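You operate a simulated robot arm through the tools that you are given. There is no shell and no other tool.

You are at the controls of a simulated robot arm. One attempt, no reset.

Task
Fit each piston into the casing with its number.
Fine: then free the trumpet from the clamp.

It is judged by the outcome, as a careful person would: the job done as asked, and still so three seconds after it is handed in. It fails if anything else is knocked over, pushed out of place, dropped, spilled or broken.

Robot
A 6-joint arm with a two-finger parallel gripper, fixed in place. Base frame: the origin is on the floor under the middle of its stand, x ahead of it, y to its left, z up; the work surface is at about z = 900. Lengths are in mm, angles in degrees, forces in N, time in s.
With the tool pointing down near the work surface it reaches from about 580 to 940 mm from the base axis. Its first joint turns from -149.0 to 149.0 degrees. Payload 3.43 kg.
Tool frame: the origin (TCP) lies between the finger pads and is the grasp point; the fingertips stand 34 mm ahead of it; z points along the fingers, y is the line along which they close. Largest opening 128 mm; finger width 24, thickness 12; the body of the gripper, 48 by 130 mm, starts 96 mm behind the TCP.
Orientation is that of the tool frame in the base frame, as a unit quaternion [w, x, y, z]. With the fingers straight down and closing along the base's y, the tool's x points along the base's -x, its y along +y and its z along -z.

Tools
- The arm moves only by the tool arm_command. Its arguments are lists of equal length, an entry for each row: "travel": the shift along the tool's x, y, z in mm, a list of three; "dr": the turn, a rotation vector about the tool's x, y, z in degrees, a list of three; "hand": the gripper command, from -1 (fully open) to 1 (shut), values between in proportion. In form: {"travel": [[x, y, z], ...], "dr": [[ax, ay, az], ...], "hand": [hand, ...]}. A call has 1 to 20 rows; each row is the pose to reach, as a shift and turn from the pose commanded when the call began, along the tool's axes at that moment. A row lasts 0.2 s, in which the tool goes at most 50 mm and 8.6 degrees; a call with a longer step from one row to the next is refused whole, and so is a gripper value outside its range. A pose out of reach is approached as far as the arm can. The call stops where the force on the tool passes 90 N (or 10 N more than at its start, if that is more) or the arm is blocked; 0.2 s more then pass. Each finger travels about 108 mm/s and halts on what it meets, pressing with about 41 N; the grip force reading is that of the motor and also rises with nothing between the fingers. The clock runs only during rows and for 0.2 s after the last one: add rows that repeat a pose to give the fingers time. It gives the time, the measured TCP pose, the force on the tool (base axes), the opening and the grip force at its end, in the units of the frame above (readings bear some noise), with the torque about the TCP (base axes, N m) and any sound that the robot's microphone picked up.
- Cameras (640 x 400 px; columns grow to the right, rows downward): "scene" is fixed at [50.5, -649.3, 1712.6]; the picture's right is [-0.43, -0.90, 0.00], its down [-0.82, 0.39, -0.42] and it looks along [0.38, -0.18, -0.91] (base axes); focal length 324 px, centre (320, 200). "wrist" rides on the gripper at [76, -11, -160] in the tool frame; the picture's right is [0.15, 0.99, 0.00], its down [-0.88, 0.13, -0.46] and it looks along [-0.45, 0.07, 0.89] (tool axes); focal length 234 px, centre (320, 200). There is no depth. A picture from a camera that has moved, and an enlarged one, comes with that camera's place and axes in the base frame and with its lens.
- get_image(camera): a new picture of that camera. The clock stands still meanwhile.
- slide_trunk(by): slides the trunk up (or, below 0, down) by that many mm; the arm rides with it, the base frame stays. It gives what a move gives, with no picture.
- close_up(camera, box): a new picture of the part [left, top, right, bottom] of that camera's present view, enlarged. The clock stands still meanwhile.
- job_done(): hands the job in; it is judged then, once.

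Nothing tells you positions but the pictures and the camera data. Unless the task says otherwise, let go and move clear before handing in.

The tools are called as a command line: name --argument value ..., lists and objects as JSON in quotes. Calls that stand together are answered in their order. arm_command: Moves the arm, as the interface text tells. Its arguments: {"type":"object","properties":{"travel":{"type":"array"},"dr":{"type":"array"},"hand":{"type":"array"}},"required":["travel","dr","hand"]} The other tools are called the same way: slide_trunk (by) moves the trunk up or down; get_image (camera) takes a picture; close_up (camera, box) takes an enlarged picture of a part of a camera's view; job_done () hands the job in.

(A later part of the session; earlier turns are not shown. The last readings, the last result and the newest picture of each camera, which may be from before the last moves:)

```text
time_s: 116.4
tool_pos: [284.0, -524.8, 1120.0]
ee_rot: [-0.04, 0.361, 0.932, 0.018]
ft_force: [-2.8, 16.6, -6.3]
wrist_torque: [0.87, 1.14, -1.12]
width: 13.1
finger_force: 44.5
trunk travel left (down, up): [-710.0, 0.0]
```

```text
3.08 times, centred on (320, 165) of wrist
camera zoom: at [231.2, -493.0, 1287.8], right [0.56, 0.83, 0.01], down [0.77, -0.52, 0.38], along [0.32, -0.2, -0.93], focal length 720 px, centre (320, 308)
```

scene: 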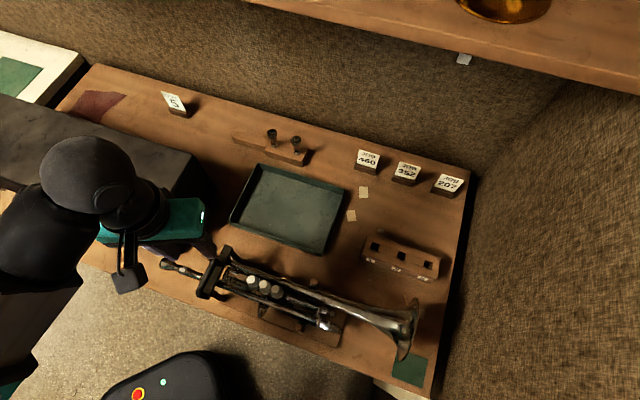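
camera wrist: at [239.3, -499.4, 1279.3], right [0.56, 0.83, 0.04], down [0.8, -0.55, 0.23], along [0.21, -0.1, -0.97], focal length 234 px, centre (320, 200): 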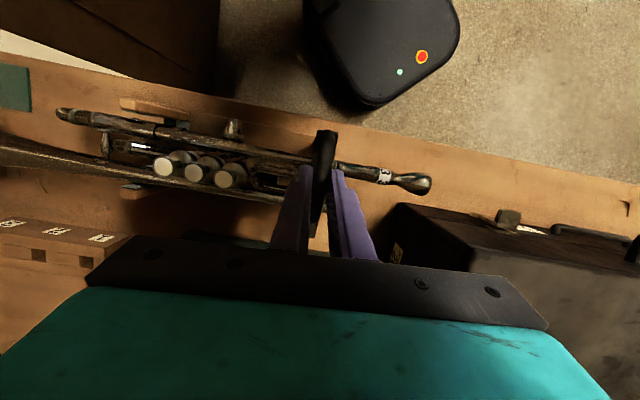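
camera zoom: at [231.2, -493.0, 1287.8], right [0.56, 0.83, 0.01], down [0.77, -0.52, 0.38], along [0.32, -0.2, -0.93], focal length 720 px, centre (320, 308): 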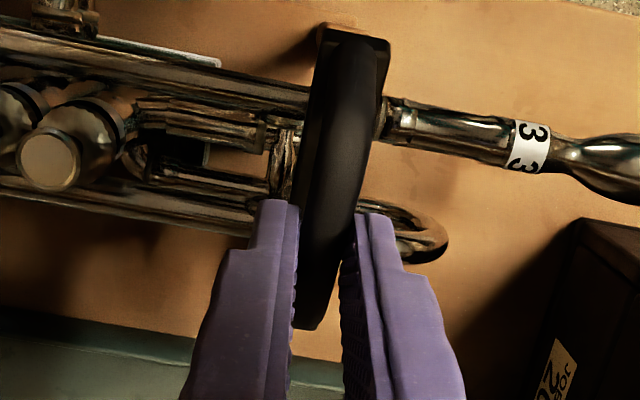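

Pivoting in the pinch works and the bar is now open about 29°. Continuing along the arc.

arm_command --travel '[[-4.9, -0.3, -3.1], [-10.3, -0.5, -6.3], [-16, -0.8, -9], [-21.7, -1.1, -11.4], [-27.7, -1.4, -13.3], [-33.8, -1.7, -14.7], [-33.8, -1.7, -14.7]]' --dr '[[0, 0, 0], [0, 0, 0], [0, 0, 0], [0, 0, 0], [0, 0, 0], [0, 0, 0], [0, 0, 0]]' --hand '[1, 1, 1, 1, 1, 1, 1]'

close_up --camera "scene" --box '[180, 215, 260, 305]'

close_up --camera "wrist" --box '[240, 100, 400, 230]'

```text
time_s: 118.0
tool_pos: [307.1, -548.1, 1133.7]
ee_rot: [-0.041, 0.359, 0.932, 0.017]
ft_force: [-19.0, -0.8, 20.0]
wrist_torque: [4.45, -1.11, 1.08]
width: 12.4
finger_force: 45.2
trunk travel left (down, up): [-710.0, 0.0]
```

```text
4.44 times, centred on (220, 260) of scene
camera zoom: at [50.5, -649.3, 1712.6], right [-0.43, -0.9, 0.0], down [-0.82, 0.39, -0.42], along [0.38, -0.18, -0.91], focal length 1441 px, centre (764, -67)
```

zoom: 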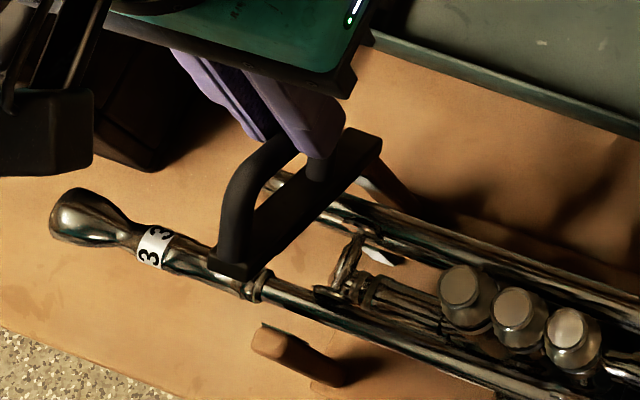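

```text
3.08 times, centred on (320, 165) of wrist
camera zoom: at [254.6, -516.2, 1300.5], right [0.56, 0.83, 0.01], down [0.77, -0.52, 0.38], along [0.32, -0.2, -0.93], focal length 720 px, centre (320, 308)
```

zoom: 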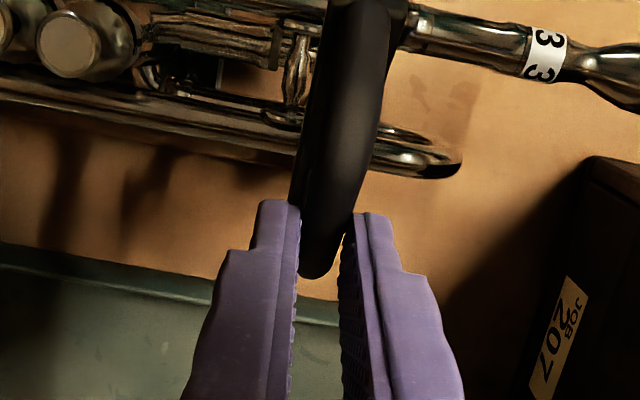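

get_image --camera "scene"

get_image --camera "wrist"

close_up --camera "scene" --box '[60, 130, 260, 300]'

```text
taken
```

scene: 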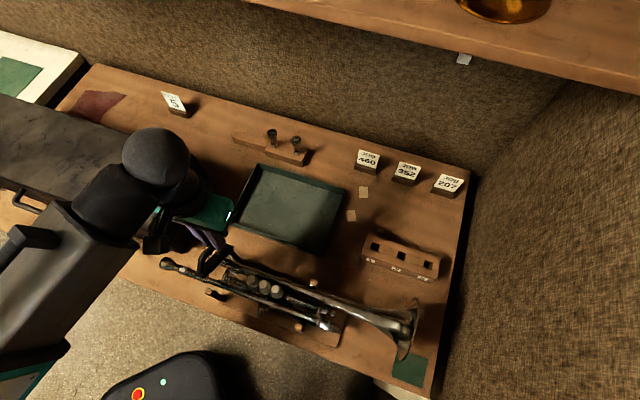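

```text
taken
camera wrist: at [254.6, -516.2, 1300.5], right [0.56, 0.83, 0.01], down [0.77, -0.52, 0.38], along [0.32, -0.2, -0.93], focal length 234 px, centre (320, 200)
```

wrist: 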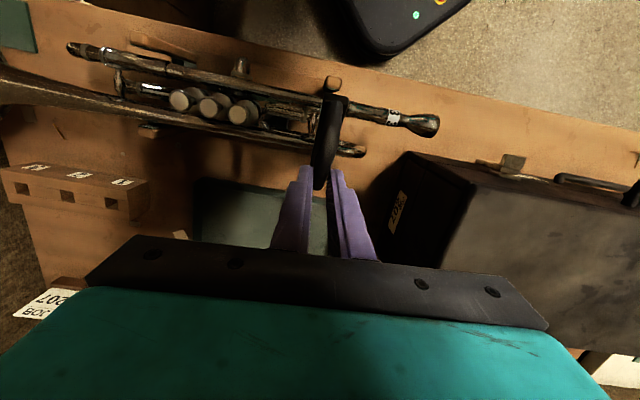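

```text
2.35 times, centred on (160, 215) of scene
camera zoom: at [50.5, -649.3, 1712.6], right [-0.43, -0.9, 0.0], down [-0.82, 0.39, -0.42], along [0.38, -0.18, -0.91], focal length 763 px, centre (696, 165)
```

zoom: 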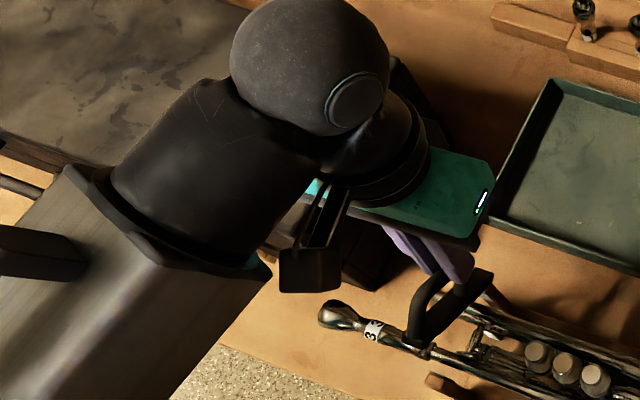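

The camera mount is brushing the forearm again. I'll yaw the tool about 12° away while holding the handle, to clear it.

arm_command --travel '[[0, 0, 0], [0, 0, 0], [0, 0, 0], [0, 0, 0]]' --dr '[[0, 0, -4], [0, 0, -8], [0, 0, -12], [0, 0, -12]]' --hand '[1, 1, 1, 1]'

close_up --camera "scene" --box '[100, 160, 260, 300]'

```text
time_s: 119.0
tool_pos: [308.6, -547.0, 1133.7]
ee_rot: [-0.038, 0.259, 0.965, 0.02]
ft_force: [6.1, 19.6, 15.8]
wrist_torque: [0.52, 0.53, -0.76]
width: 15.1
finger_force: 44.9
trunk travel left (down, up): [-710.0, 0.0]
```

```text
2.86 times, centred on (180, 230) of scene
camera zoom: at [50.5, -649.3, 1712.6], right [-0.43, -0.9, 0.0], down [-0.82, 0.39, -0.42], along [0.38, -0.18, -0.91], focal length 926 px, centre (720, 114)
```

zoom: 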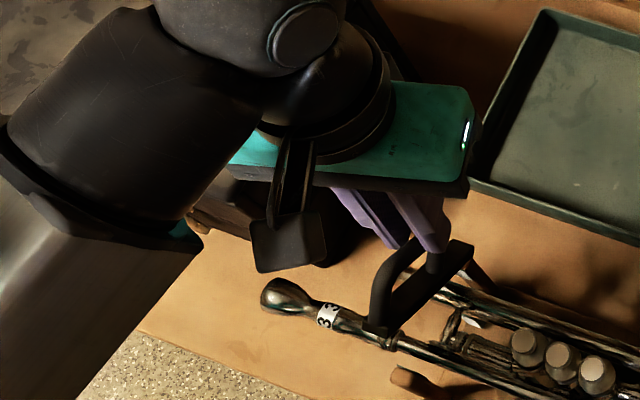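

Clear of the forearm now, with the bar open about 52°. Continuing the arc with a slight outward radius correction.

arm_command --travel '[[-3.7, -1, -1.5], [-7.5, -2, -2.4], [-11.3, -3, -2.8], [-15.2, -4.1, -3.1], [-19, -5.1, -3.2], [-23, -6.2, -3.2], [-23, -6.2, -3.2]]' --dr '[[0, 0, 0], [0, 0, -1], [0, 0, -2], [0, 0, -3], [0, 0, -4], [0, 0, -5], [0, 0, -5]]' --hand '[1, 1, 1, 1, 1, 1, 1]'

close_up --camera "scene" --box '[100, 160, 260, 300]'

close_up --camera "wrist" --box '[240, 60, 400, 220]'

```text
time_s: 120.6
tool_pos: [328.3, -562.3, 1135.3]
ee_rot: [-0.037, 0.217, 0.975, 0.024]
ft_force: [13.7, 28.6, 13.1]
wrist_torque: [1.4, 0.51, -0.64]
width: 12.8
finger_force: 44.9
trunk travel left (down, up): [-710.0, 0.0]
```

```text
2.86 times, centred on (180, 230) of scene
camera zoom: at [50.5, -649.3, 1712.6], right [-0.43, -0.9, 0.0], down [-0.82, 0.39, -0.42], along [0.38, -0.18, -0.91], focal length 926 px, centre (720, 114)
```

zoom: 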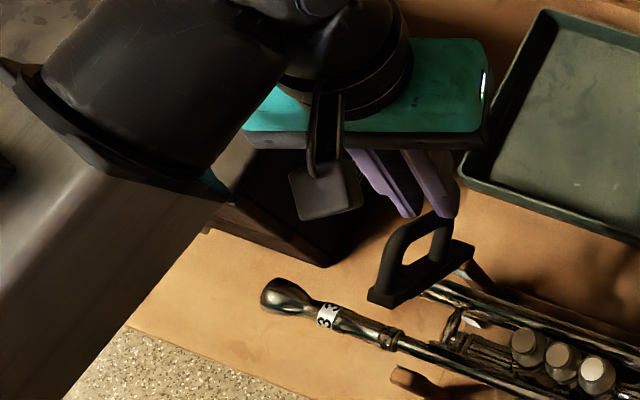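

```text
2.50 times, centred on (320, 140) of wrist
camera zoom: at [264.6, -552.1, 1301.4], right [0.29, 0.96, 0.04], down [0.88, -0.28, 0.39], along [0.38, -0.07, -0.92], focal length 585 px, centre (320, 350)
```

zoom: 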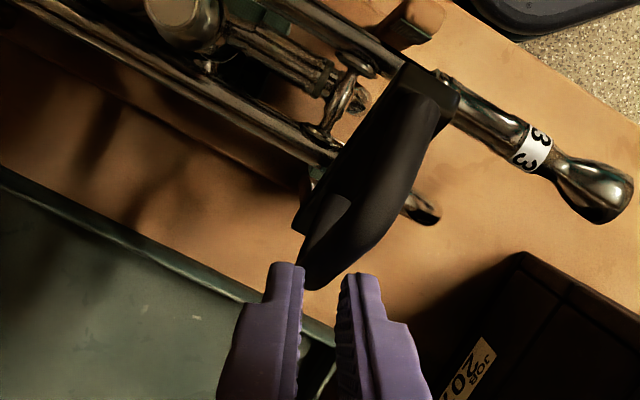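

The fingers have slid toward the handle's tray-side corner. That corner is already past the hinge line, so moving down opens the bar further, and I'll slide deeper there to secure the hold and ease the sideways load.

arm_command --travel '[[0, -0.8, 3], [0, -1.6, 6], [0, -2.4, 9], [-0.1, -3, 12], [-0.2, -3, 14], [-0.2, -3, 14]]' --dr '[[0, 0, 0], [0, 0, 0], [0, 0, 0], [0, 0, 0], [0, 0, 0], [0, 0, 0]]' --hand '[1, 1, 1, 1, 1, 1]'

close_up --camera "scene" --box '[170, 190, 260, 280]'

close_up --camera "wrist" --box '[240, 60, 400, 220]'

```text
time_s: 122.0
tool_pos: [328.0, -564.7, 1120.3]
ee_rot: [-0.033, 0.216, 0.976, 0.022]
ft_force: [31.5, 16.0, 45.2]
wrist_torque: [-0.02, -0.38, -0.72]
width: 15.4
finger_force: 44.7
trunk travel left (down, up): [-710.0, 0.0]
```

```text
4.44 times, centred on (215, 235) of scene
camera zoom: at [50.5, -649.3, 1712.6], right [-0.43, -0.9, 0.0], down [-0.82, 0.39, -0.42], along [0.38, -0.18, -0.91], focal length 1441 px, centre (787, 44)
```

zoom: 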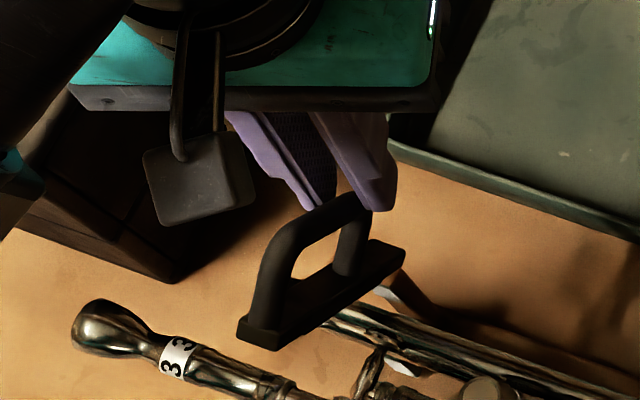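

```text
2.50 times, centred on (320, 140) of wrist
camera zoom: at [264.2, -553.8, 1286.3], right [0.29, 0.96, 0.04], down [0.88, -0.28, 0.39], along [0.39, -0.08, -0.92], focal length 585 px, centre (320, 350)
```

zoom: 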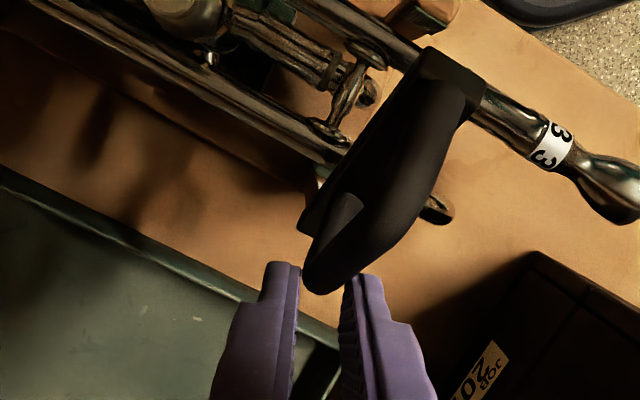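

The handle is only held at the fingertips at about 50°, so forcing it further risks letting it drop. I'll ease the bar back down along the arc, sliding deeper onto the handle as I go, then regrip a better way.

arm_command --travel '[[4.5, 1.6, 2.4], [9.7, 3.5, 4.4], [14.5, 5.3, 6.9], [19.4, 7, 9.8], [23.9, 8.6, 13.3], [23.9, 8.6, 13.3]]' --dr '[[0, 0, 0], [0, 0, 0], [0, 0, 0], [0, 0, 0], [0, 0, 0], [0, 0, 0]]' --hand '[1, 1, 1, 1, 1, 1]'

close_up --camera "scene" --box '[170, 190, 260, 290]'

close_up --camera "wrist" --box '[240, 60, 400, 220]'

```text
time_s: 123.4
tool_pos: [309.2, -548.2, 1105.8]
ee_rot: [-0.034, 0.217, 0.975, 0.024]
ft_force: [32.2, 12.4, 10.5]
wrist_torque: [-0.81, -0.91, -0.98]
width: 18.1
finger_force: 45.0
trunk travel left (down, up): [-710.0, 0.0]
```

```text
4.00 times, centred on (215, 240) of scene
camera zoom: at [50.5, -649.3, 1712.6], right [-0.43, -0.9, 0.0], down [-0.82, 0.39, -0.42], along [0.38, -0.18, -0.91], focal length 1297 px, centre (740, 40)
```

zoom: 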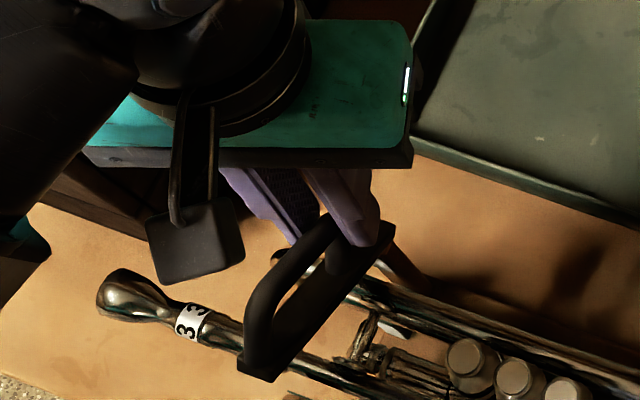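

```text
2.50 times, centred on (320, 140) of wrist
camera zoom: at [245.4, -537.4, 1272.1], right [0.29, 0.96, 0.04], down [0.88, -0.28, 0.39], along [0.39, -0.07, -0.92], focal length 585 px, centre (320, 350)
```

zoom: 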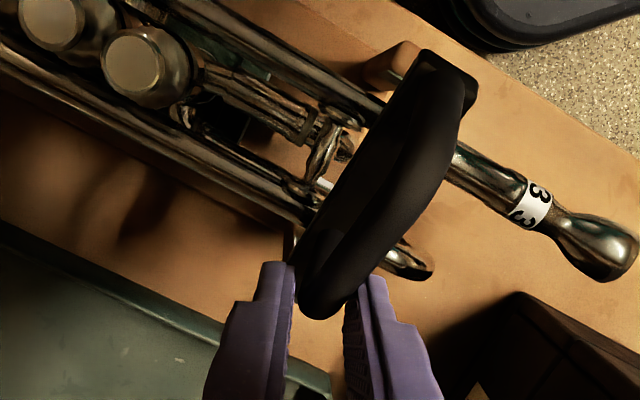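

arm_command --travel '[[4.4, 1.6, 3.4], [8.8, 3.2, 7.4], [13.2, 4.8, 11.3], [17.3, 6.2, 15], [17.3, 6.2, 15]]' --dr '[[0, 0, 0], [0, 0, 0], [0, 0, 0], [0, 0, 0], [0, 0, 0]]' --hand '[1, 1, 1, 1, 1]'

close_up --camera "scene" --box '[170, 210, 260, 310]'

close_up --camera "wrist" --box '[240, 60, 400, 220]'

```text
time_s: 124.6
tool_pos: [295.6, -534.5, 1095.3]
ee_rot: [-0.035, 0.218, 0.975, 0.024]
ft_force: [31.7, 12.4, 13.7]
wrist_torque: [-0.8, -0.95, -1.08]
width: 19.1
finger_force: 44.7
trunk travel left (down, up): [-710.0, 0.0]
```

```text
4.00 times, centred on (215, 260) of scene
camera zoom: at [50.5, -649.3, 1712.6], right [-0.43, -0.9, 0.0], down [-0.82, 0.39, -0.42], along [0.38, -0.18, -0.91], focal length 1297 px, centre (740, -40)
```

zoom: 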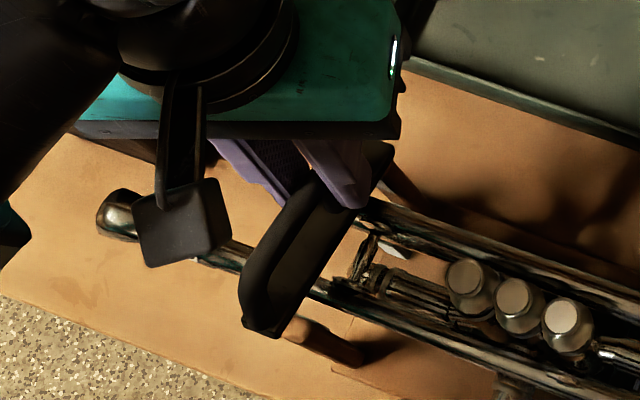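

```text
2.50 times, centred on (320, 140) of wrist
camera zoom: at [231.6, -524.0, 1259.7], right [0.29, 0.96, 0.04], down [0.88, -0.28, 0.39], along [0.39, -0.08, -0.92], focal length 585 px, centre (320, 350)
```

zoom: 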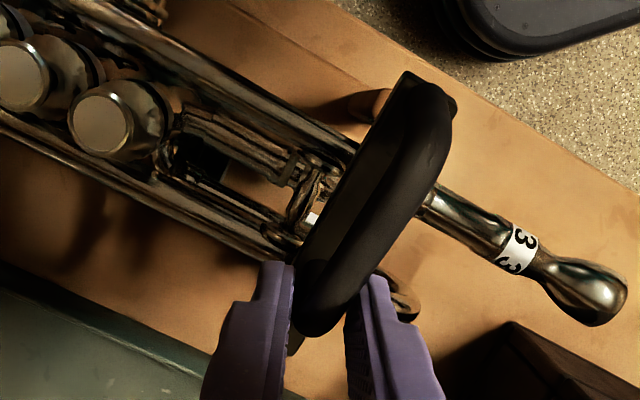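

The bar is down to about 11°. I'll open the fingers here to see whether it stays put by hinge friction or settles back, since a drop from this height is harmless.

arm_command --travel '[[0, 0, 0], [0, 0, 0], [0, 0, 0], [0, 0, 0]]' --dr '[[0, 0, 0], [0, 0, 0], [0, 0, 0], [0, 0, 0]]' --hand '[0.6, 0.4, 0.4, 0.4]'

close_up --camera "scene" --box '[170, 210, 260, 310]'

close_up --camera "wrist" --box '[240, 60, 400, 220]'

```text
time_s: 125.6
tool_pos: [290.0, -538.7, 1094.4]
ee_rot: [-0.037, 0.22, 0.975, 0.022]
ft_force: [0.3, 0.5, -0.1]
wrist_torque: [-0.02, 0.01, 0.01]
width: 38.3
finger_force: 0.1
trunk travel left (down, up): [-710.0, 0.0]
```

```text
4.00 times, centred on (215, 260) of scene
camera zoom: at [50.5, -649.3, 1712.6], right [-0.43, -0.9, 0.0], down [-0.82, 0.39, -0.42], along [0.38, -0.18, -0.91], focal length 1297 px, centre (740, -40)
```

zoom: 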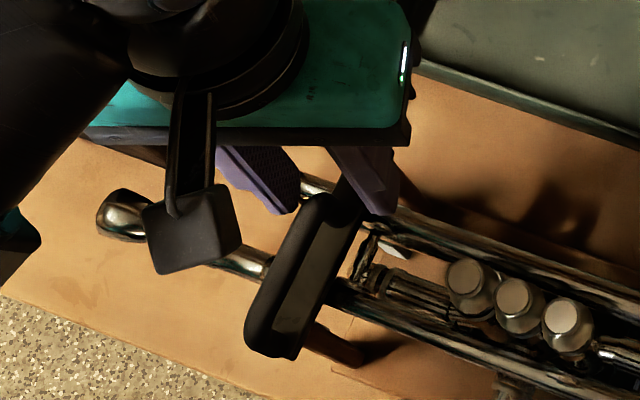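

```text
2.50 times, centred on (320, 140) of wrist
camera zoom: at [227.7, -526.6, 1260.0], right [0.29, 0.96, 0.04], down [0.88, -0.28, 0.39], along [0.38, -0.08, -0.92], focal length 585 px, centre (320, 350)
```

zoom: 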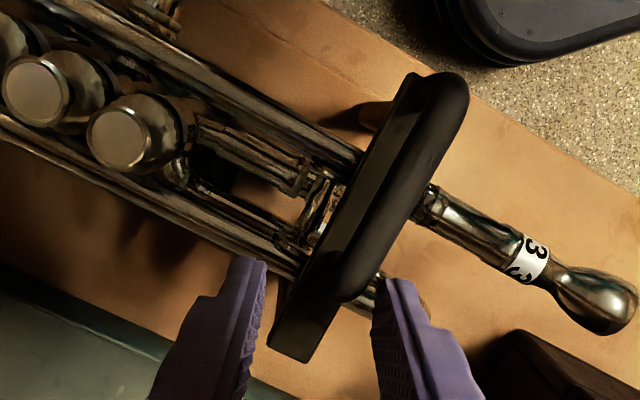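

The clamp is free-swinging and closed gently, with nothing else disturbed, so it must go past vertical in one motion. I'll regrip deeper on the handle and make one smooth continuous swing, turning the wrist away from the forearm as it goes.

arm_command --travel '[[1, 0.3, -12], [2, 0.7, -25], [3.3, 1.2, -40], [3.3, 1.2, -40]]' --dr '[[0.5, -1.5, 0], [1, -3, 0], [1.7, -4.6, 0], [1.7, -4.6, 0]]' --hand '[0.35, 0.3, 0.3, 0.3]'

get_image --camera "wrist"

get_image --camera "scene"

```text
time_s: 126.6
tool_pos: [290.4, -537.5, 1134.0]
ee_rot: [0.0, 0.219, 0.976, -0.002]
ft_force: [0.1, -0.3, -0.9]
wrist_torque: [-0.04, -0.04, 0.02]
width: 44.7
finger_force: 0.0
trunk travel left (down, up): [-710.0, 0.0]
```

```text
taken
camera wrist: at [218.5, -515.6, 1295.2], right [0.29, 0.96, 0.0], down [0.85, -0.26, 0.45], along [0.43, -0.14, -0.89], focal length 234 px, centre (320, 200)
```

wrist: 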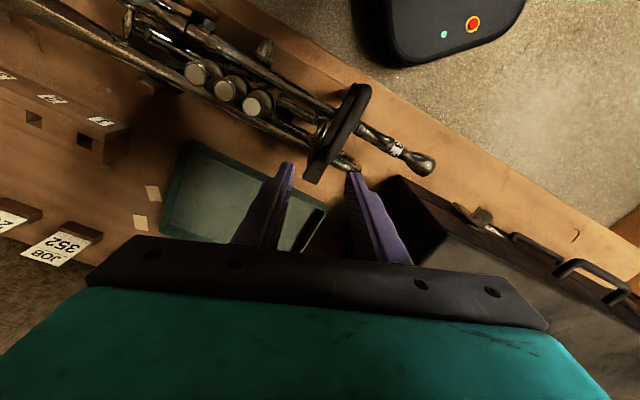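

```text
taken
```

scene: 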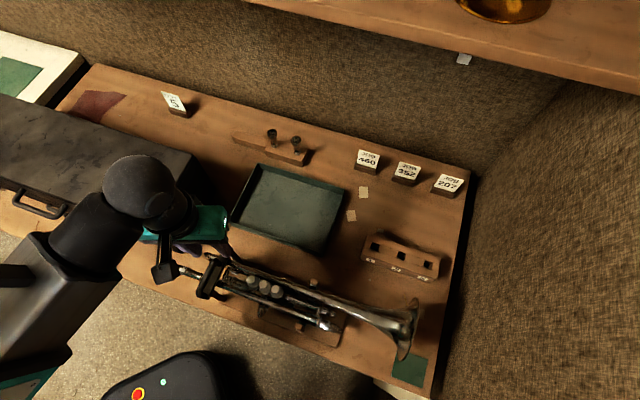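

I'll first move over the handle and do a dry run of the swing path higher up, without gripping, to check for self-collision and reach.

arm_command --travel '[[11, 5, 0], [22, 10, 0], [33, 15, 0], [44.7, 19.6, 5], [44.7, 19.6, 9], [44.7, 19.6, 9]]' --dr '[[0, 0, 4], [0, 0, 8], [0, 0, 12], [0, 0, 15.7], [0, 0, 15.7], [0, 0, 15.7]]' --hand '[0.3, 0.3, 0.3, 0.3, 0.3, 0.3]'

close_up --camera "wrist" --box '[240, 100, 400, 230]'

```text
time_s: 128.0
tool_pos: [259.0, -499.8, 1123.7]
ee_rot: [-0.001, 0.35, 0.937, -0.002]
ft_force: [0.5, -0.3, -0.1]
wrist_torque: [0.0, -0.03, 0.01]
width: 44.7
finger_force: 0.0
trunk travel left (down, up): [-710.0, 0.0]
```

```text
3.08 times, centred on (320, 165) of wrist
camera zoom: at [194.6, -460.5, 1285.4], right [0.54, 0.84, 0.0], down [0.75, -0.48, 0.46], along [0.38, -0.25, -0.89], focal length 720 px, centre (320, 308)
```

zoom: 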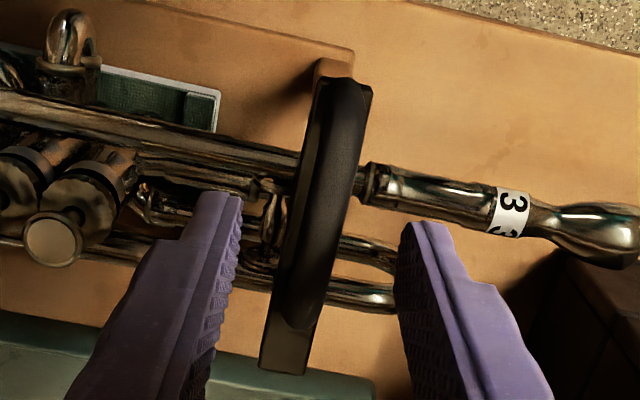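

arm_command --travel '[[-9.1, -0.6, -13.3], [-20.3, -1.4, -24.7], [-33.2, -2.3, -34], [-47.6, -3.3, -40.9], [-63, -4.4, -45.2], [-78.8, -5.5, -46.8], [-94.8, -6.7, -45.6], [-110.3, -7.7, -41.6], [-124.8, -8.8, -35], [-138, -9.7, -25.9], [-149.4, -10.5, -14.7], [-149.4, -10.5, -14.7]]' --dr '[[0, 0, -2], [0, 0, -5], [0, 0, -8], [0, 0, -11], [0, 0, -14], [0, 0, -17], [0, 0, -19], [0, 0, -21], [0, 0, -22], [0, 0, -23], [0, 0, -24], [0, 0, -24]]' --hand '[0.3, 0.3, 0.3, 0.3, 0.3, 0.3, 0.3, 0.3, 0.3, 0.3, 0.3, 0.3]'

close_up --camera "scene" --box '[60, 130, 260, 300]'

```text
time_s: 130.6
tool_pos: [364.7, -605.5, 1141.1]
ee_rot: [-0.001, 0.147, 0.989, -0.002]
ft_force: [0.9, -0.1, -0.2]
wrist_torque: [0.02, -0.01, 0.01]
width: 44.8
finger_force: 0.1
trunk travel left (down, up): [-710.0, 0.0]
```

```text
2.35 times, centred on (160, 215) of scene
camera zoom: at [50.5, -649.3, 1712.6], right [-0.43, -0.9, 0.0], down [-0.82, 0.39, -0.42], along [0.38, -0.18, -0.91], focal length 763 px, centre (696, 165)
```

zoom: 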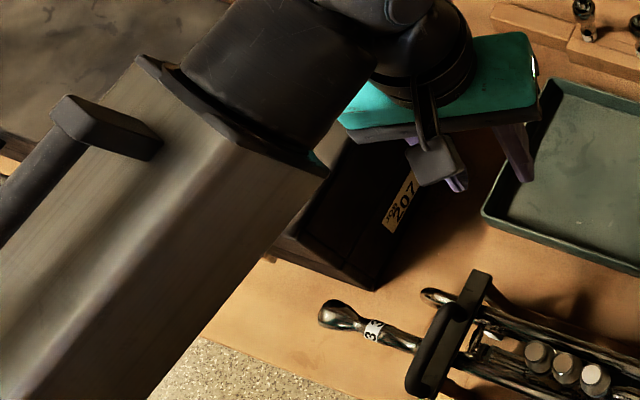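

The dry run shows the whole swing is clear. Returning to the handle to grip it deeper.

arm_command --travel '[[20, 11, -12], [45, 24, -20], [70, 37, -20], [95, 51, -12], [115, 61, 0], [131.9, 70.4, 12], [131.9, 70.4, 17.4]]' --dr '[[0, 0, 4], [0, 0, 8], [0, 0, 12], [0, 0, 16], [0, 0, 20], [0, 0, 24], [0, 0, 24]]' --hand '[0.3, 0.3, 0.3, 0.3, 0.3, 0.3, 0.3]'

arm_command --travel '[[0, 0, 10], [0, 0, 20], [0, 0, 30], [0, 0, 37], [0, 0, 42], [0, 0, 42]]' --dr '[[0, 0, 0], [0, 0, 0], [0, 0, 0], [0, 0, 0], [0, 0, 0], [0, 0, 0]]' --hand '[0.4, 0.4, 0.4, 0.4, 0.4, 0.4]'

close_up --camera "wrist" --box '[240, 100, 400, 230]'

```text
time_s: 132.2
tool_pos: [259.3, -501.2, 1119.5]
ee_rot: [0.0, 0.35, 0.937, -0.001]
ft_force: [-0.5, -0.7, 0.4]
wrist_torque: [0.0, 0.0, 0.02]
width: 45.0
finger_force: 0.0
trunk travel left (down, up): [-710.0, 0.0]
```

```text
time_s: 133.6
tool_pos: [258.2, -501.6, 1080.1]
ee_rot: [0.0, 0.35, 0.937, -0.001]
ft_force: [-0.8, 0.1, 0.7]
wrist_torque: [0.0, 0.0, 0.0]
width: 38.5
finger_force: 0.1
trunk travel left (down, up): [-710.0, 0.0]
```

```text
3.08 times, centred on (320, 165) of wrist
camera zoom: at [195.1, -460.7, 1241.1], right [0.54, 0.84, 0.0], down [0.75, -0.48, 0.46], along [0.38, -0.25, -0.89], focal length 720 px, centre (320, 308)
```

zoom: 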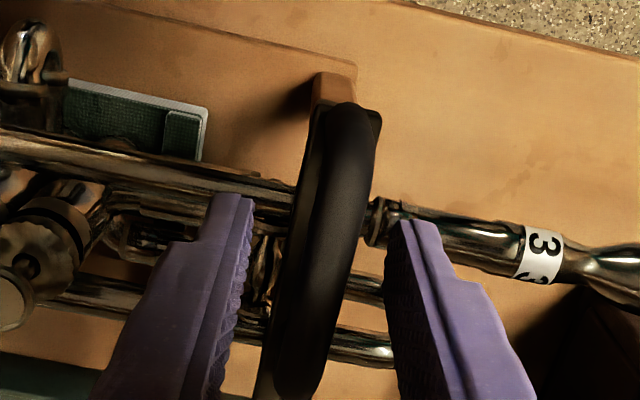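

arm_command --travel '[[0, 0, 1.5], [0, 0, 3], [0, 0, 3]]' --dr '[[0, 0, 0], [0, 0, 0], [0, 0, 0]]' --hand '[0.4, 0.4, 0.4]'

arm_command --travel '[[0, 0, 0], [0, 0, 0], [0, 0, 0], [0, 0, 0]]' --dr '[[0, 0, 0], [0, 0, 0], [0, 0, 0], [0, 0, 1.5]]' --hand '[0.6, 0.8, 1, 1]'

```text
time_s: 134.4
tool_pos: [260.0, -500.2, 1076.6]
ee_rot: [-0.001, 0.35, 0.937, -0.001]
ft_force: [-0.8, 0.9, 0.0]
wrist_torque: [0.0, 0.0, 0.01]
width: 38.6
finger_force: 0.1
trunk travel left (down, up): [-710.0, 0.0]
```

```text
time_s: 135.4
tool_pos: [258.7, -500.9, 1077.2]
ee_rot: [-0.001, 0.363, 0.932, -0.001]
ft_force: [1.3, 2.7, 0.7]
wrist_torque: [0.04, 0.01, -1.07]
width: 13.0
finger_force: 44.9
trunk travel left (down, up): [-710.0, 0.0]
```

Gripped deep on the handle. Now one continuous swing past vertical.

arm_command --travel '[[-3.8, -0.2, -6.6], [-9, -0.4, -13.3], [-20.1, -0.8, -24.7], [-33, -1.4, -34.2], [-47.3, -2, -41.3], [-62.7, -2.6, -45.7], [-78.6, -3.3, -47.4], [-94.6, -4, -46.3], [-110.1, -4.6, -42.4], [-124.8, -5.2, -35.8], [-138, -5.8, -26.7], [-149.5, -6.3, -15.5], [-149.5, -6.3, -15.5]]' --dr '[[0, 0, -1], [0, 0, -2], [0, 0, -5], [0, 0, -8], [0, 0, -11], [0, 0, -14], [0, 0, -17], [0, 0, -19], [0, 0, -21], [0, 0, -22], [0, 0, -23], [0, 0, -24], [0, 0, -24]]' --hand '[1, 1, 1, 1, 1, 1, 1, 1, 1, 1, 1, 1, 1]'

close_up --camera "scene" --box '[130, 170, 270, 300]'

close_up --camera "wrist" --box '[220, 60, 420, 240]'

```text
time_s: 138.2
tool_pos: [366.1, -605.8, 1092.6]
ee_rot: [-0.001, 0.16, 0.987, -0.002]
ft_force: [-0.4, 0.9, -0.6]
wrist_torque: [0.01, 0.02, 0.0]
width: 0.2
finger_force: 33.1
trunk travel left (down, up): [-710.0, 0.0]
```

```text
3.08 times, centred on (200, 235) of scene
camera zoom: at [50.5, -649.3, 1712.6], right [-0.43, -0.9, 0.0], down [-0.82, 0.39, -0.42], along [0.38, -0.18, -0.91], focal length 998 px, centre (689, 92)
```

zoom: 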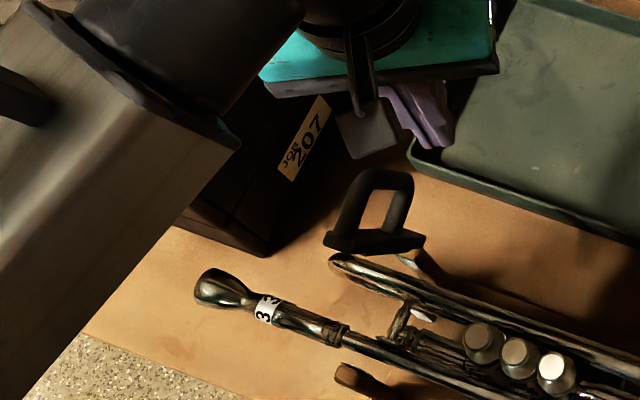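

```text
2.22 times, centred on (320, 150) of wrist
camera zoom: at [291.3, -592.8, 1254.6], right [0.17, 0.98, 0.0], down [0.88, -0.15, 0.45], along [0.45, -0.08, -0.89], focal length 520 px, centre (320, 311)
```

zoom: 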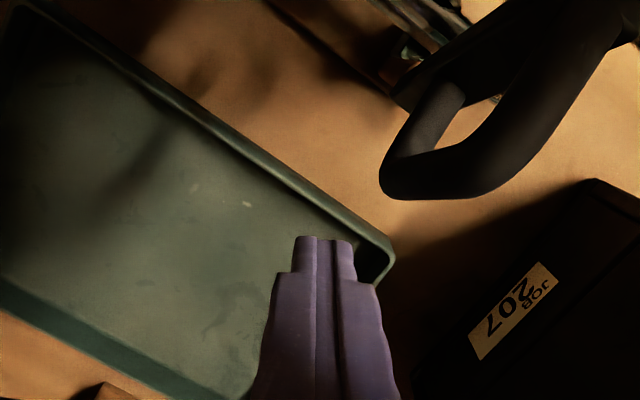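

The fingers slid off near the end, but the bar is standing up at roughly 65–70°. I'll let a moment pass to see whether it holds, falls or carries over.

arm_command --travel '[[0, 0, -2]]' --dr '[[0, 0, 0]]' --hand '[1]'

close_up --camera "scene" --box '[130, 170, 270, 300]'

```text
time_s: 138.6
tool_pos: [366.2, -606.7, 1095.4]
ee_rot: [-0.001, 0.161, 0.987, -0.002]
ft_force: [0.9, 0.0, -0.8]
wrist_torque: [0.02, 0.01, 0.01]
width: 0.0
finger_force: 33.2
trunk travel left (down, up): [-710.0, 0.0]
```

```text
3.08 times, centred on (200, 235) of scene
camera zoom: at [50.5, -649.3, 1712.6], right [-0.43, -0.9, 0.0], down [-0.82, 0.39, -0.42], along [0.38, -0.18, -0.91], focal length 998 px, centre (689, 92)
```

zoom: 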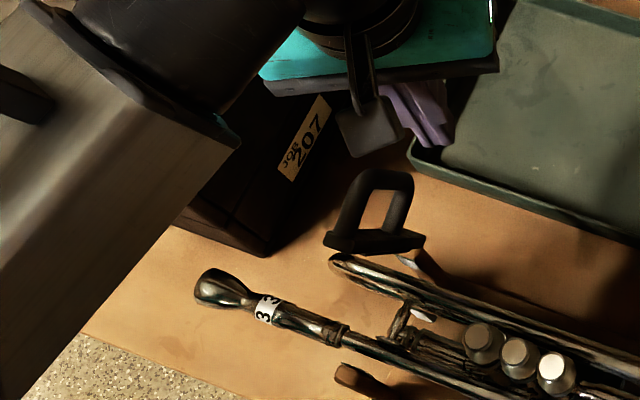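

The bar is holding still at about 67° on its own. I'll go over to its inward side with closed fingers and push it the rest of the way past vertical.

arm_command --travel '[[0, 0, -40], [0, 0, -85], [0, 0, -120], [0, 0, -120]]' --dr '[[0, 0, 0], [0, 0, 0], [0, 0, 0], [0, 0, 0]]' --hand '[1, 1, 1, 1]'

close_up --camera "wrist" --box '[220, 40, 480, 240]'

close_up --camera "scene" --box '[170, 190, 270, 290]'

```text
time_s: 139.6
tool_pos: [366.7, -606.0, 1216.5]
ee_rot: [-0.001, 0.161, 0.987, -0.001]
ft_force: [0.8, 0.8, 0.8]
wrist_torque: [0.03, -0.01, -0.03]
width: 0.2
finger_force: 33.8
trunk travel left (down, up): [-710.0, 0.0]
```

```text
2.00 times, centred on (350, 140) of wrist
camera zoom: at [291.2, -593.9, 1377.5], right [0.17, 0.98, 0.0], down [0.88, -0.15, 0.45], along [0.45, -0.08, -0.89], focal length 468 px, centre (260, 320)
```

zoom: 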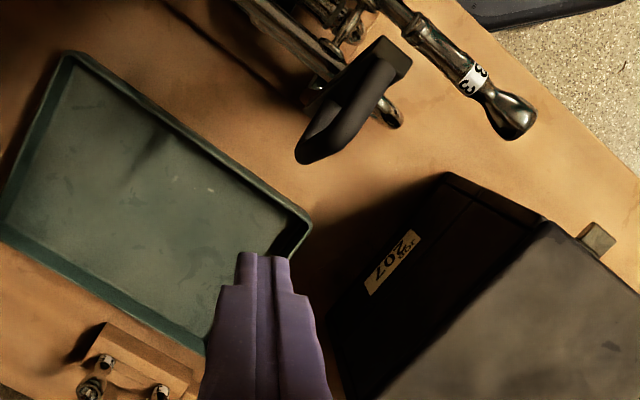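

```text
4.00 times, centred on (220, 240) of scene
camera zoom: at [50.5, -649.3, 1712.6], right [-0.43, -0.9, 0.0], down [-0.82, 0.39, -0.42], along [0.38, -0.18, -0.91], focal length 1297 px, centre (720, 40)
```

zoom: 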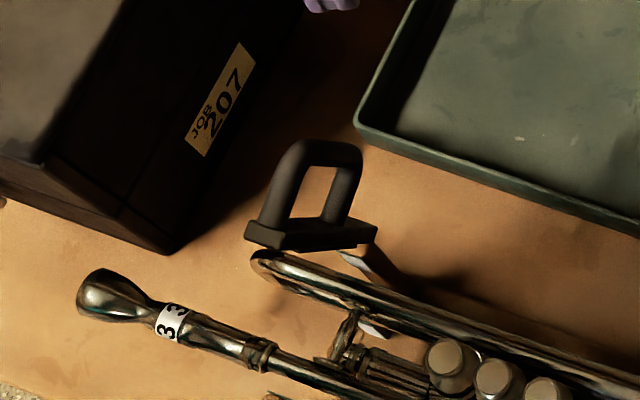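

arm_command --travel '[[10, 5, -20], [45, 22, -25], [85, 41, -25], [120, 58, -20], [140, 67, -15], [140, 67, -15]]' --dr '[[0, 0, 0], [0, 0, 0], [0, 0, 0], [0, 0, 0], [0, 0, 0], [0, 0, 0]]' --hand '[1, 1, 1, 1, 1, 1]'

close_up --camera "wrist" --box '[220, 60, 420, 240]'

close_up --camera "scene" --box '[140, 180, 270, 300]'

```text
time_s: 141.0
tool_pos: [252.5, -498.7, 1232.2]
ee_rot: [-0.002, 0.161, 0.987, -0.002]
ft_force: [0.0, -0.5, -0.7]
wrist_torque: [0.05, -0.02, -0.02]
width: 0.1
finger_force: 33.1
trunk travel left (down, up): [-710.0, 0.0]
```

```text
2.22 times, centred on (320, 150) of wrist
camera zoom: at [178.2, -485.7, 1392.6], right [0.17, 0.98, 0.0], down [0.88, -0.15, 0.45], along [0.45, -0.08, -0.89], focal length 520 px, centre (320, 311)
```

zoom: 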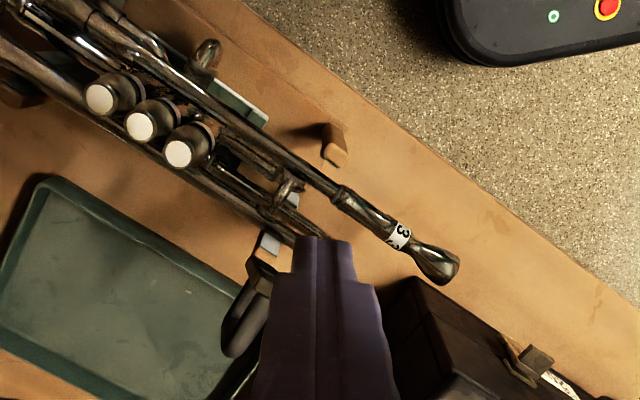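

```text
3.33 times, centred on (205, 240) of scene
camera zoom: at [50.5, -649.3, 1712.6], right [-0.43, -0.9, 0.0], down [-0.82, 0.39, -0.42], along [0.38, -0.18, -0.91], focal length 1081 px, centre (703, 67)
```

zoom: 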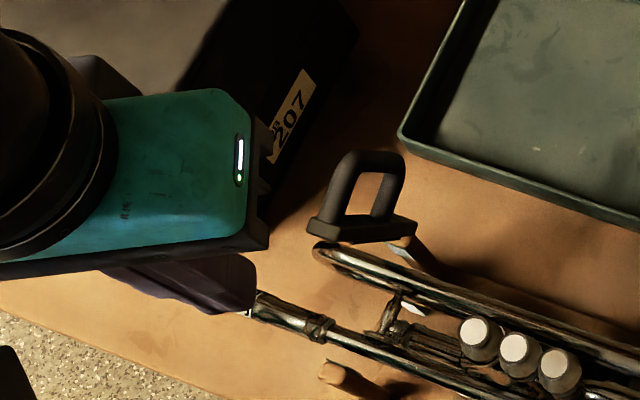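

The trumpet is already uncovered. I'll lower the closed fingers on the inward side of the upright bar, then push it outward.

arm_command --travel '[[0, 0, 35], [0, 0, 70], [0, 0, 95], [0, 0, 107], [0, 0, 107]]' --dr '[[0, 0, 0], [0, 0, 0], [0, 0, 0], [0, 0, 0], [0, 0, 0]]' --hand '[1, 1, 1, 1, 1]'

close_up --camera "scene" --box '[160, 200, 270, 300]'

close_up --camera "wrist" --box '[220, 60, 420, 240]'

```text
time_s: 142.2
tool_pos: [253.9, -499.9, 1121.2]
ee_rot: [-0.002, 0.161, 0.987, -0.001]
ft_force: [-0.1, 0.4, -0.3]
wrist_torque: [0.02, 0.04, -0.01]
width: 0.1
finger_force: 33.3
trunk travel left (down, up): [-710.0, 0.0]
```

```text
4.00 times, centred on (215, 250) of scene
camera zoom: at [50.5, -649.3, 1712.6], right [-0.43, -0.9, 0.0], down [-0.82, 0.39, -0.42], along [0.38, -0.18, -0.91], focal length 1297 px, centre (740, 0)
```

zoom: 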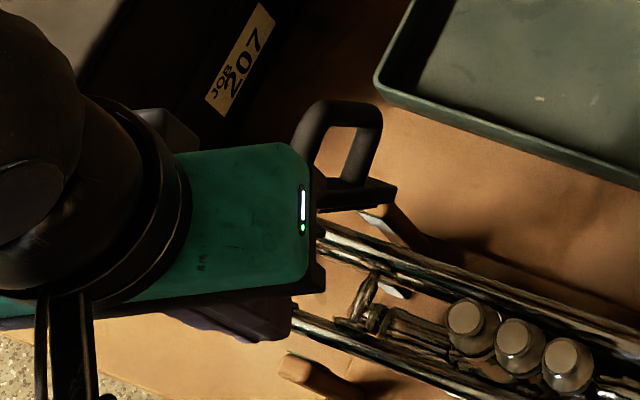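

```text
2.22 times, centred on (320, 150) of wrist
camera zoom: at [179.1, -486.6, 1283.2], right [0.17, 0.98, 0.0], down [0.88, -0.15, 0.45], along [0.45, -0.08, -0.89], focal length 520 px, centre (320, 311)
```

zoom: 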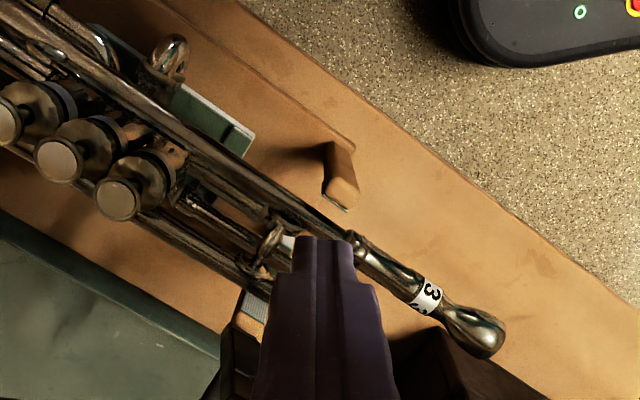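

arm_command --travel '[[-9, -4.5, 0], [-18, -9, 0], [-25, -12.5, 0], [-31, -15.6, 0], [-31, -15.6, 0]]' --dr '[[0, 0, 0], [0, 0, 0], [0, 0, 0], [0, 0, 0], [0, 0, 0]]' --hand '[1, 1, 1, 1, 1]'

close_up --camera "scene" --box '[160, 200, 270, 300]'

```text
time_s: 143.4
tool_pos: [278.5, -523.5, 1123.0]
ee_rot: [-0.001, 0.161, 0.987, -0.001]
ft_force: [0.0, -0.2, 0.8]
wrist_torque: [0.02, 0.0, -0.01]
width: 0.2
finger_force: 32.8
trunk travel left (down, up): [-710.0, 0.0]
```

```text
4.00 times, centred on (215, 250) of scene
camera zoom: at [50.5, -649.3, 1712.6], right [-0.43, -0.9, 0.0], down [-0.82, 0.39, -0.42], along [0.38, -0.18, -0.91], focal length 1297 px, centre (740, 0)
```

zoom: 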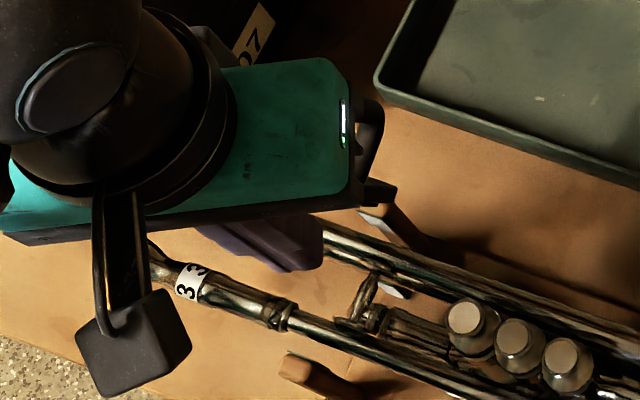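

arm_command --travel '[[-4.5, -2.2, 0], [-9, -4.5, 0], [-13.4, -6.7, 0], [-17.9, -8.9, 0], [-17.9, -8.9, 0]]' --dr '[[0, 0, 0], [0, 0, 0], [0, 0, 0], [0, 0, 0], [0, 0, 0]]' --hand '[1, 1, 1, 1, 1]'

close_up --camera "scene" --box '[160, 180, 270, 290]'

```text
time_s: 144.6
tool_pos: [290.4, -533.7, 1125.7]
ee_rot: [0.0, 0.16, 0.987, -0.004]
ft_force: [-3.4, 2.5, 42.9]
wrist_torque: [-0.81, -0.41, -0.04]
width: 0.0
finger_force: 33.0
trunk travel left (down, up): [-710.0, 0.0]
```

```text
3.64 times, centred on (215, 235) of scene
camera zoom: at [50.5, -649.3, 1712.6], right [-0.43, -0.9, 0.0], down [-0.82, 0.39, -0.42], along [0.38, -0.18, -0.91], focal length 1179 px, centre (702, 73)
```

zoom: 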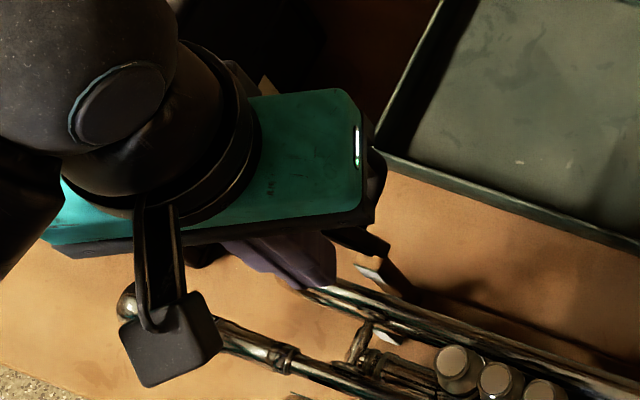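

get_image --camera "wrist"

close_up --camera "scene" --box '[200, 205, 260, 265]'

close_up --camera "wrist" --box '[270, 140, 380, 230]'

```text
taken
camera wrist: at [215.5, -522.0, 1287.0], right [0.17, 0.98, -0.01], down [0.88, -0.15, 0.46], along [0.45, -0.09, -0.89], focal length 234 px, centre (320, 200)
```

wrist: 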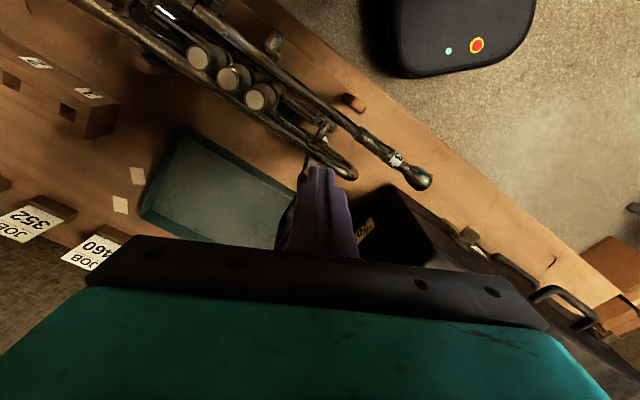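

```text
6.67 times, centred on (230, 235) of scene
camera zoom: at [50.5, -649.3, 1712.6], right [-0.43, -0.9, 0.0], down [-0.82, 0.39, -0.42], along [0.38, -0.18, -0.91], focal length 2162 px, centre (920, -33)
```

zoom: 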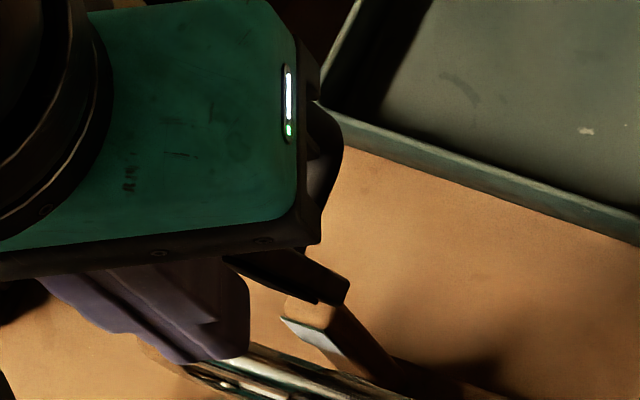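

```text
4.44 times, centred on (325, 185) of wrist
camera zoom: at [215.5, -522.0, 1287.0], right [0.17, 0.98, -0.01], down [0.88, -0.15, 0.46], along [0.45, -0.09, -0.89], focal length 1041 px, centre (298, 267)
```

zoom: 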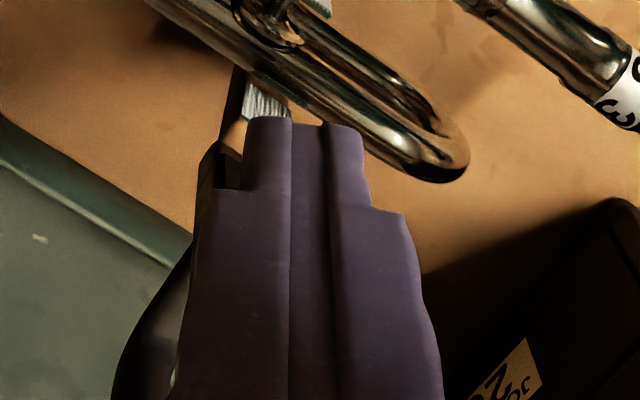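

The bar has moved to about 75°, but its end is catching under a shoulder on the finger. I'll raise the tool so that only the narrow fingertips push, then continue.

arm_command --travel '[[0.5, 0.2, -8], [1, 0.5, -18], [1, 0.5, -27], [1, 0.5, -27]]' --dr '[[0, 0, 0], [0, 0, 0], [0, 0, 0], [0, 0, 0]]' --hand '[1, 1, 1, 1]'

close_up --camera "scene" --box '[180, 190, 270, 280]'

close_up --camera "wrist" --box '[270, 120, 380, 230]'

```text
time_s: 145.6
tool_pos: [291.5, -537.4, 1148.9]
ee_rot: [-0.001, 0.161, 0.987, -0.001]
ft_force: [-0.4, 0.4, 0.2]
wrist_torque: [0.01, 0.02, 0.01]
width: 0.0
finger_force: 32.7
trunk travel left (down, up): [-710.0, 0.0]
```

```text
4.44 times, centred on (225, 235) of scene
camera zoom: at [50.5, -649.3, 1712.6], right [-0.43, -0.9, 0.0], down [-0.82, 0.39, -0.42], along [0.38, -0.18, -0.91], focal length 1441 px, centre (742, 44)
```

zoom: 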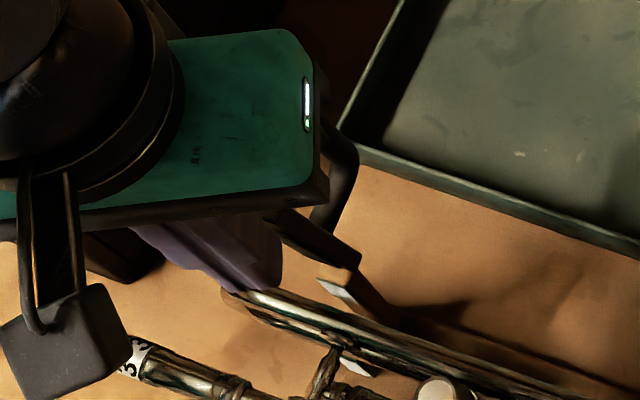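

```text
3.64 times, centred on (325, 175) of wrist
camera zoom: at [216.7, -524.3, 1310.7], right [0.17, 0.98, 0.0], down [0.88, -0.15, 0.45], along [0.45, -0.08, -0.89], focal length 852 px, centre (302, 291)
```

zoom: 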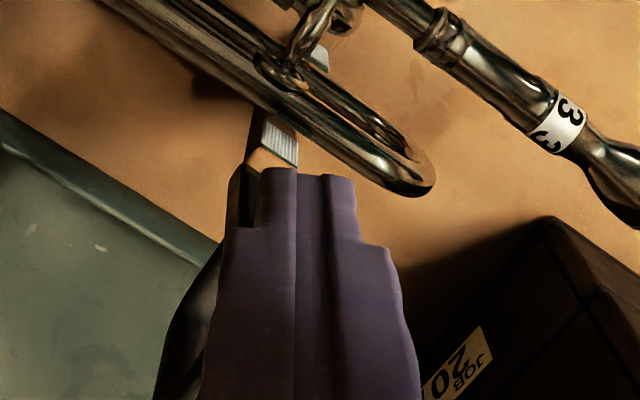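

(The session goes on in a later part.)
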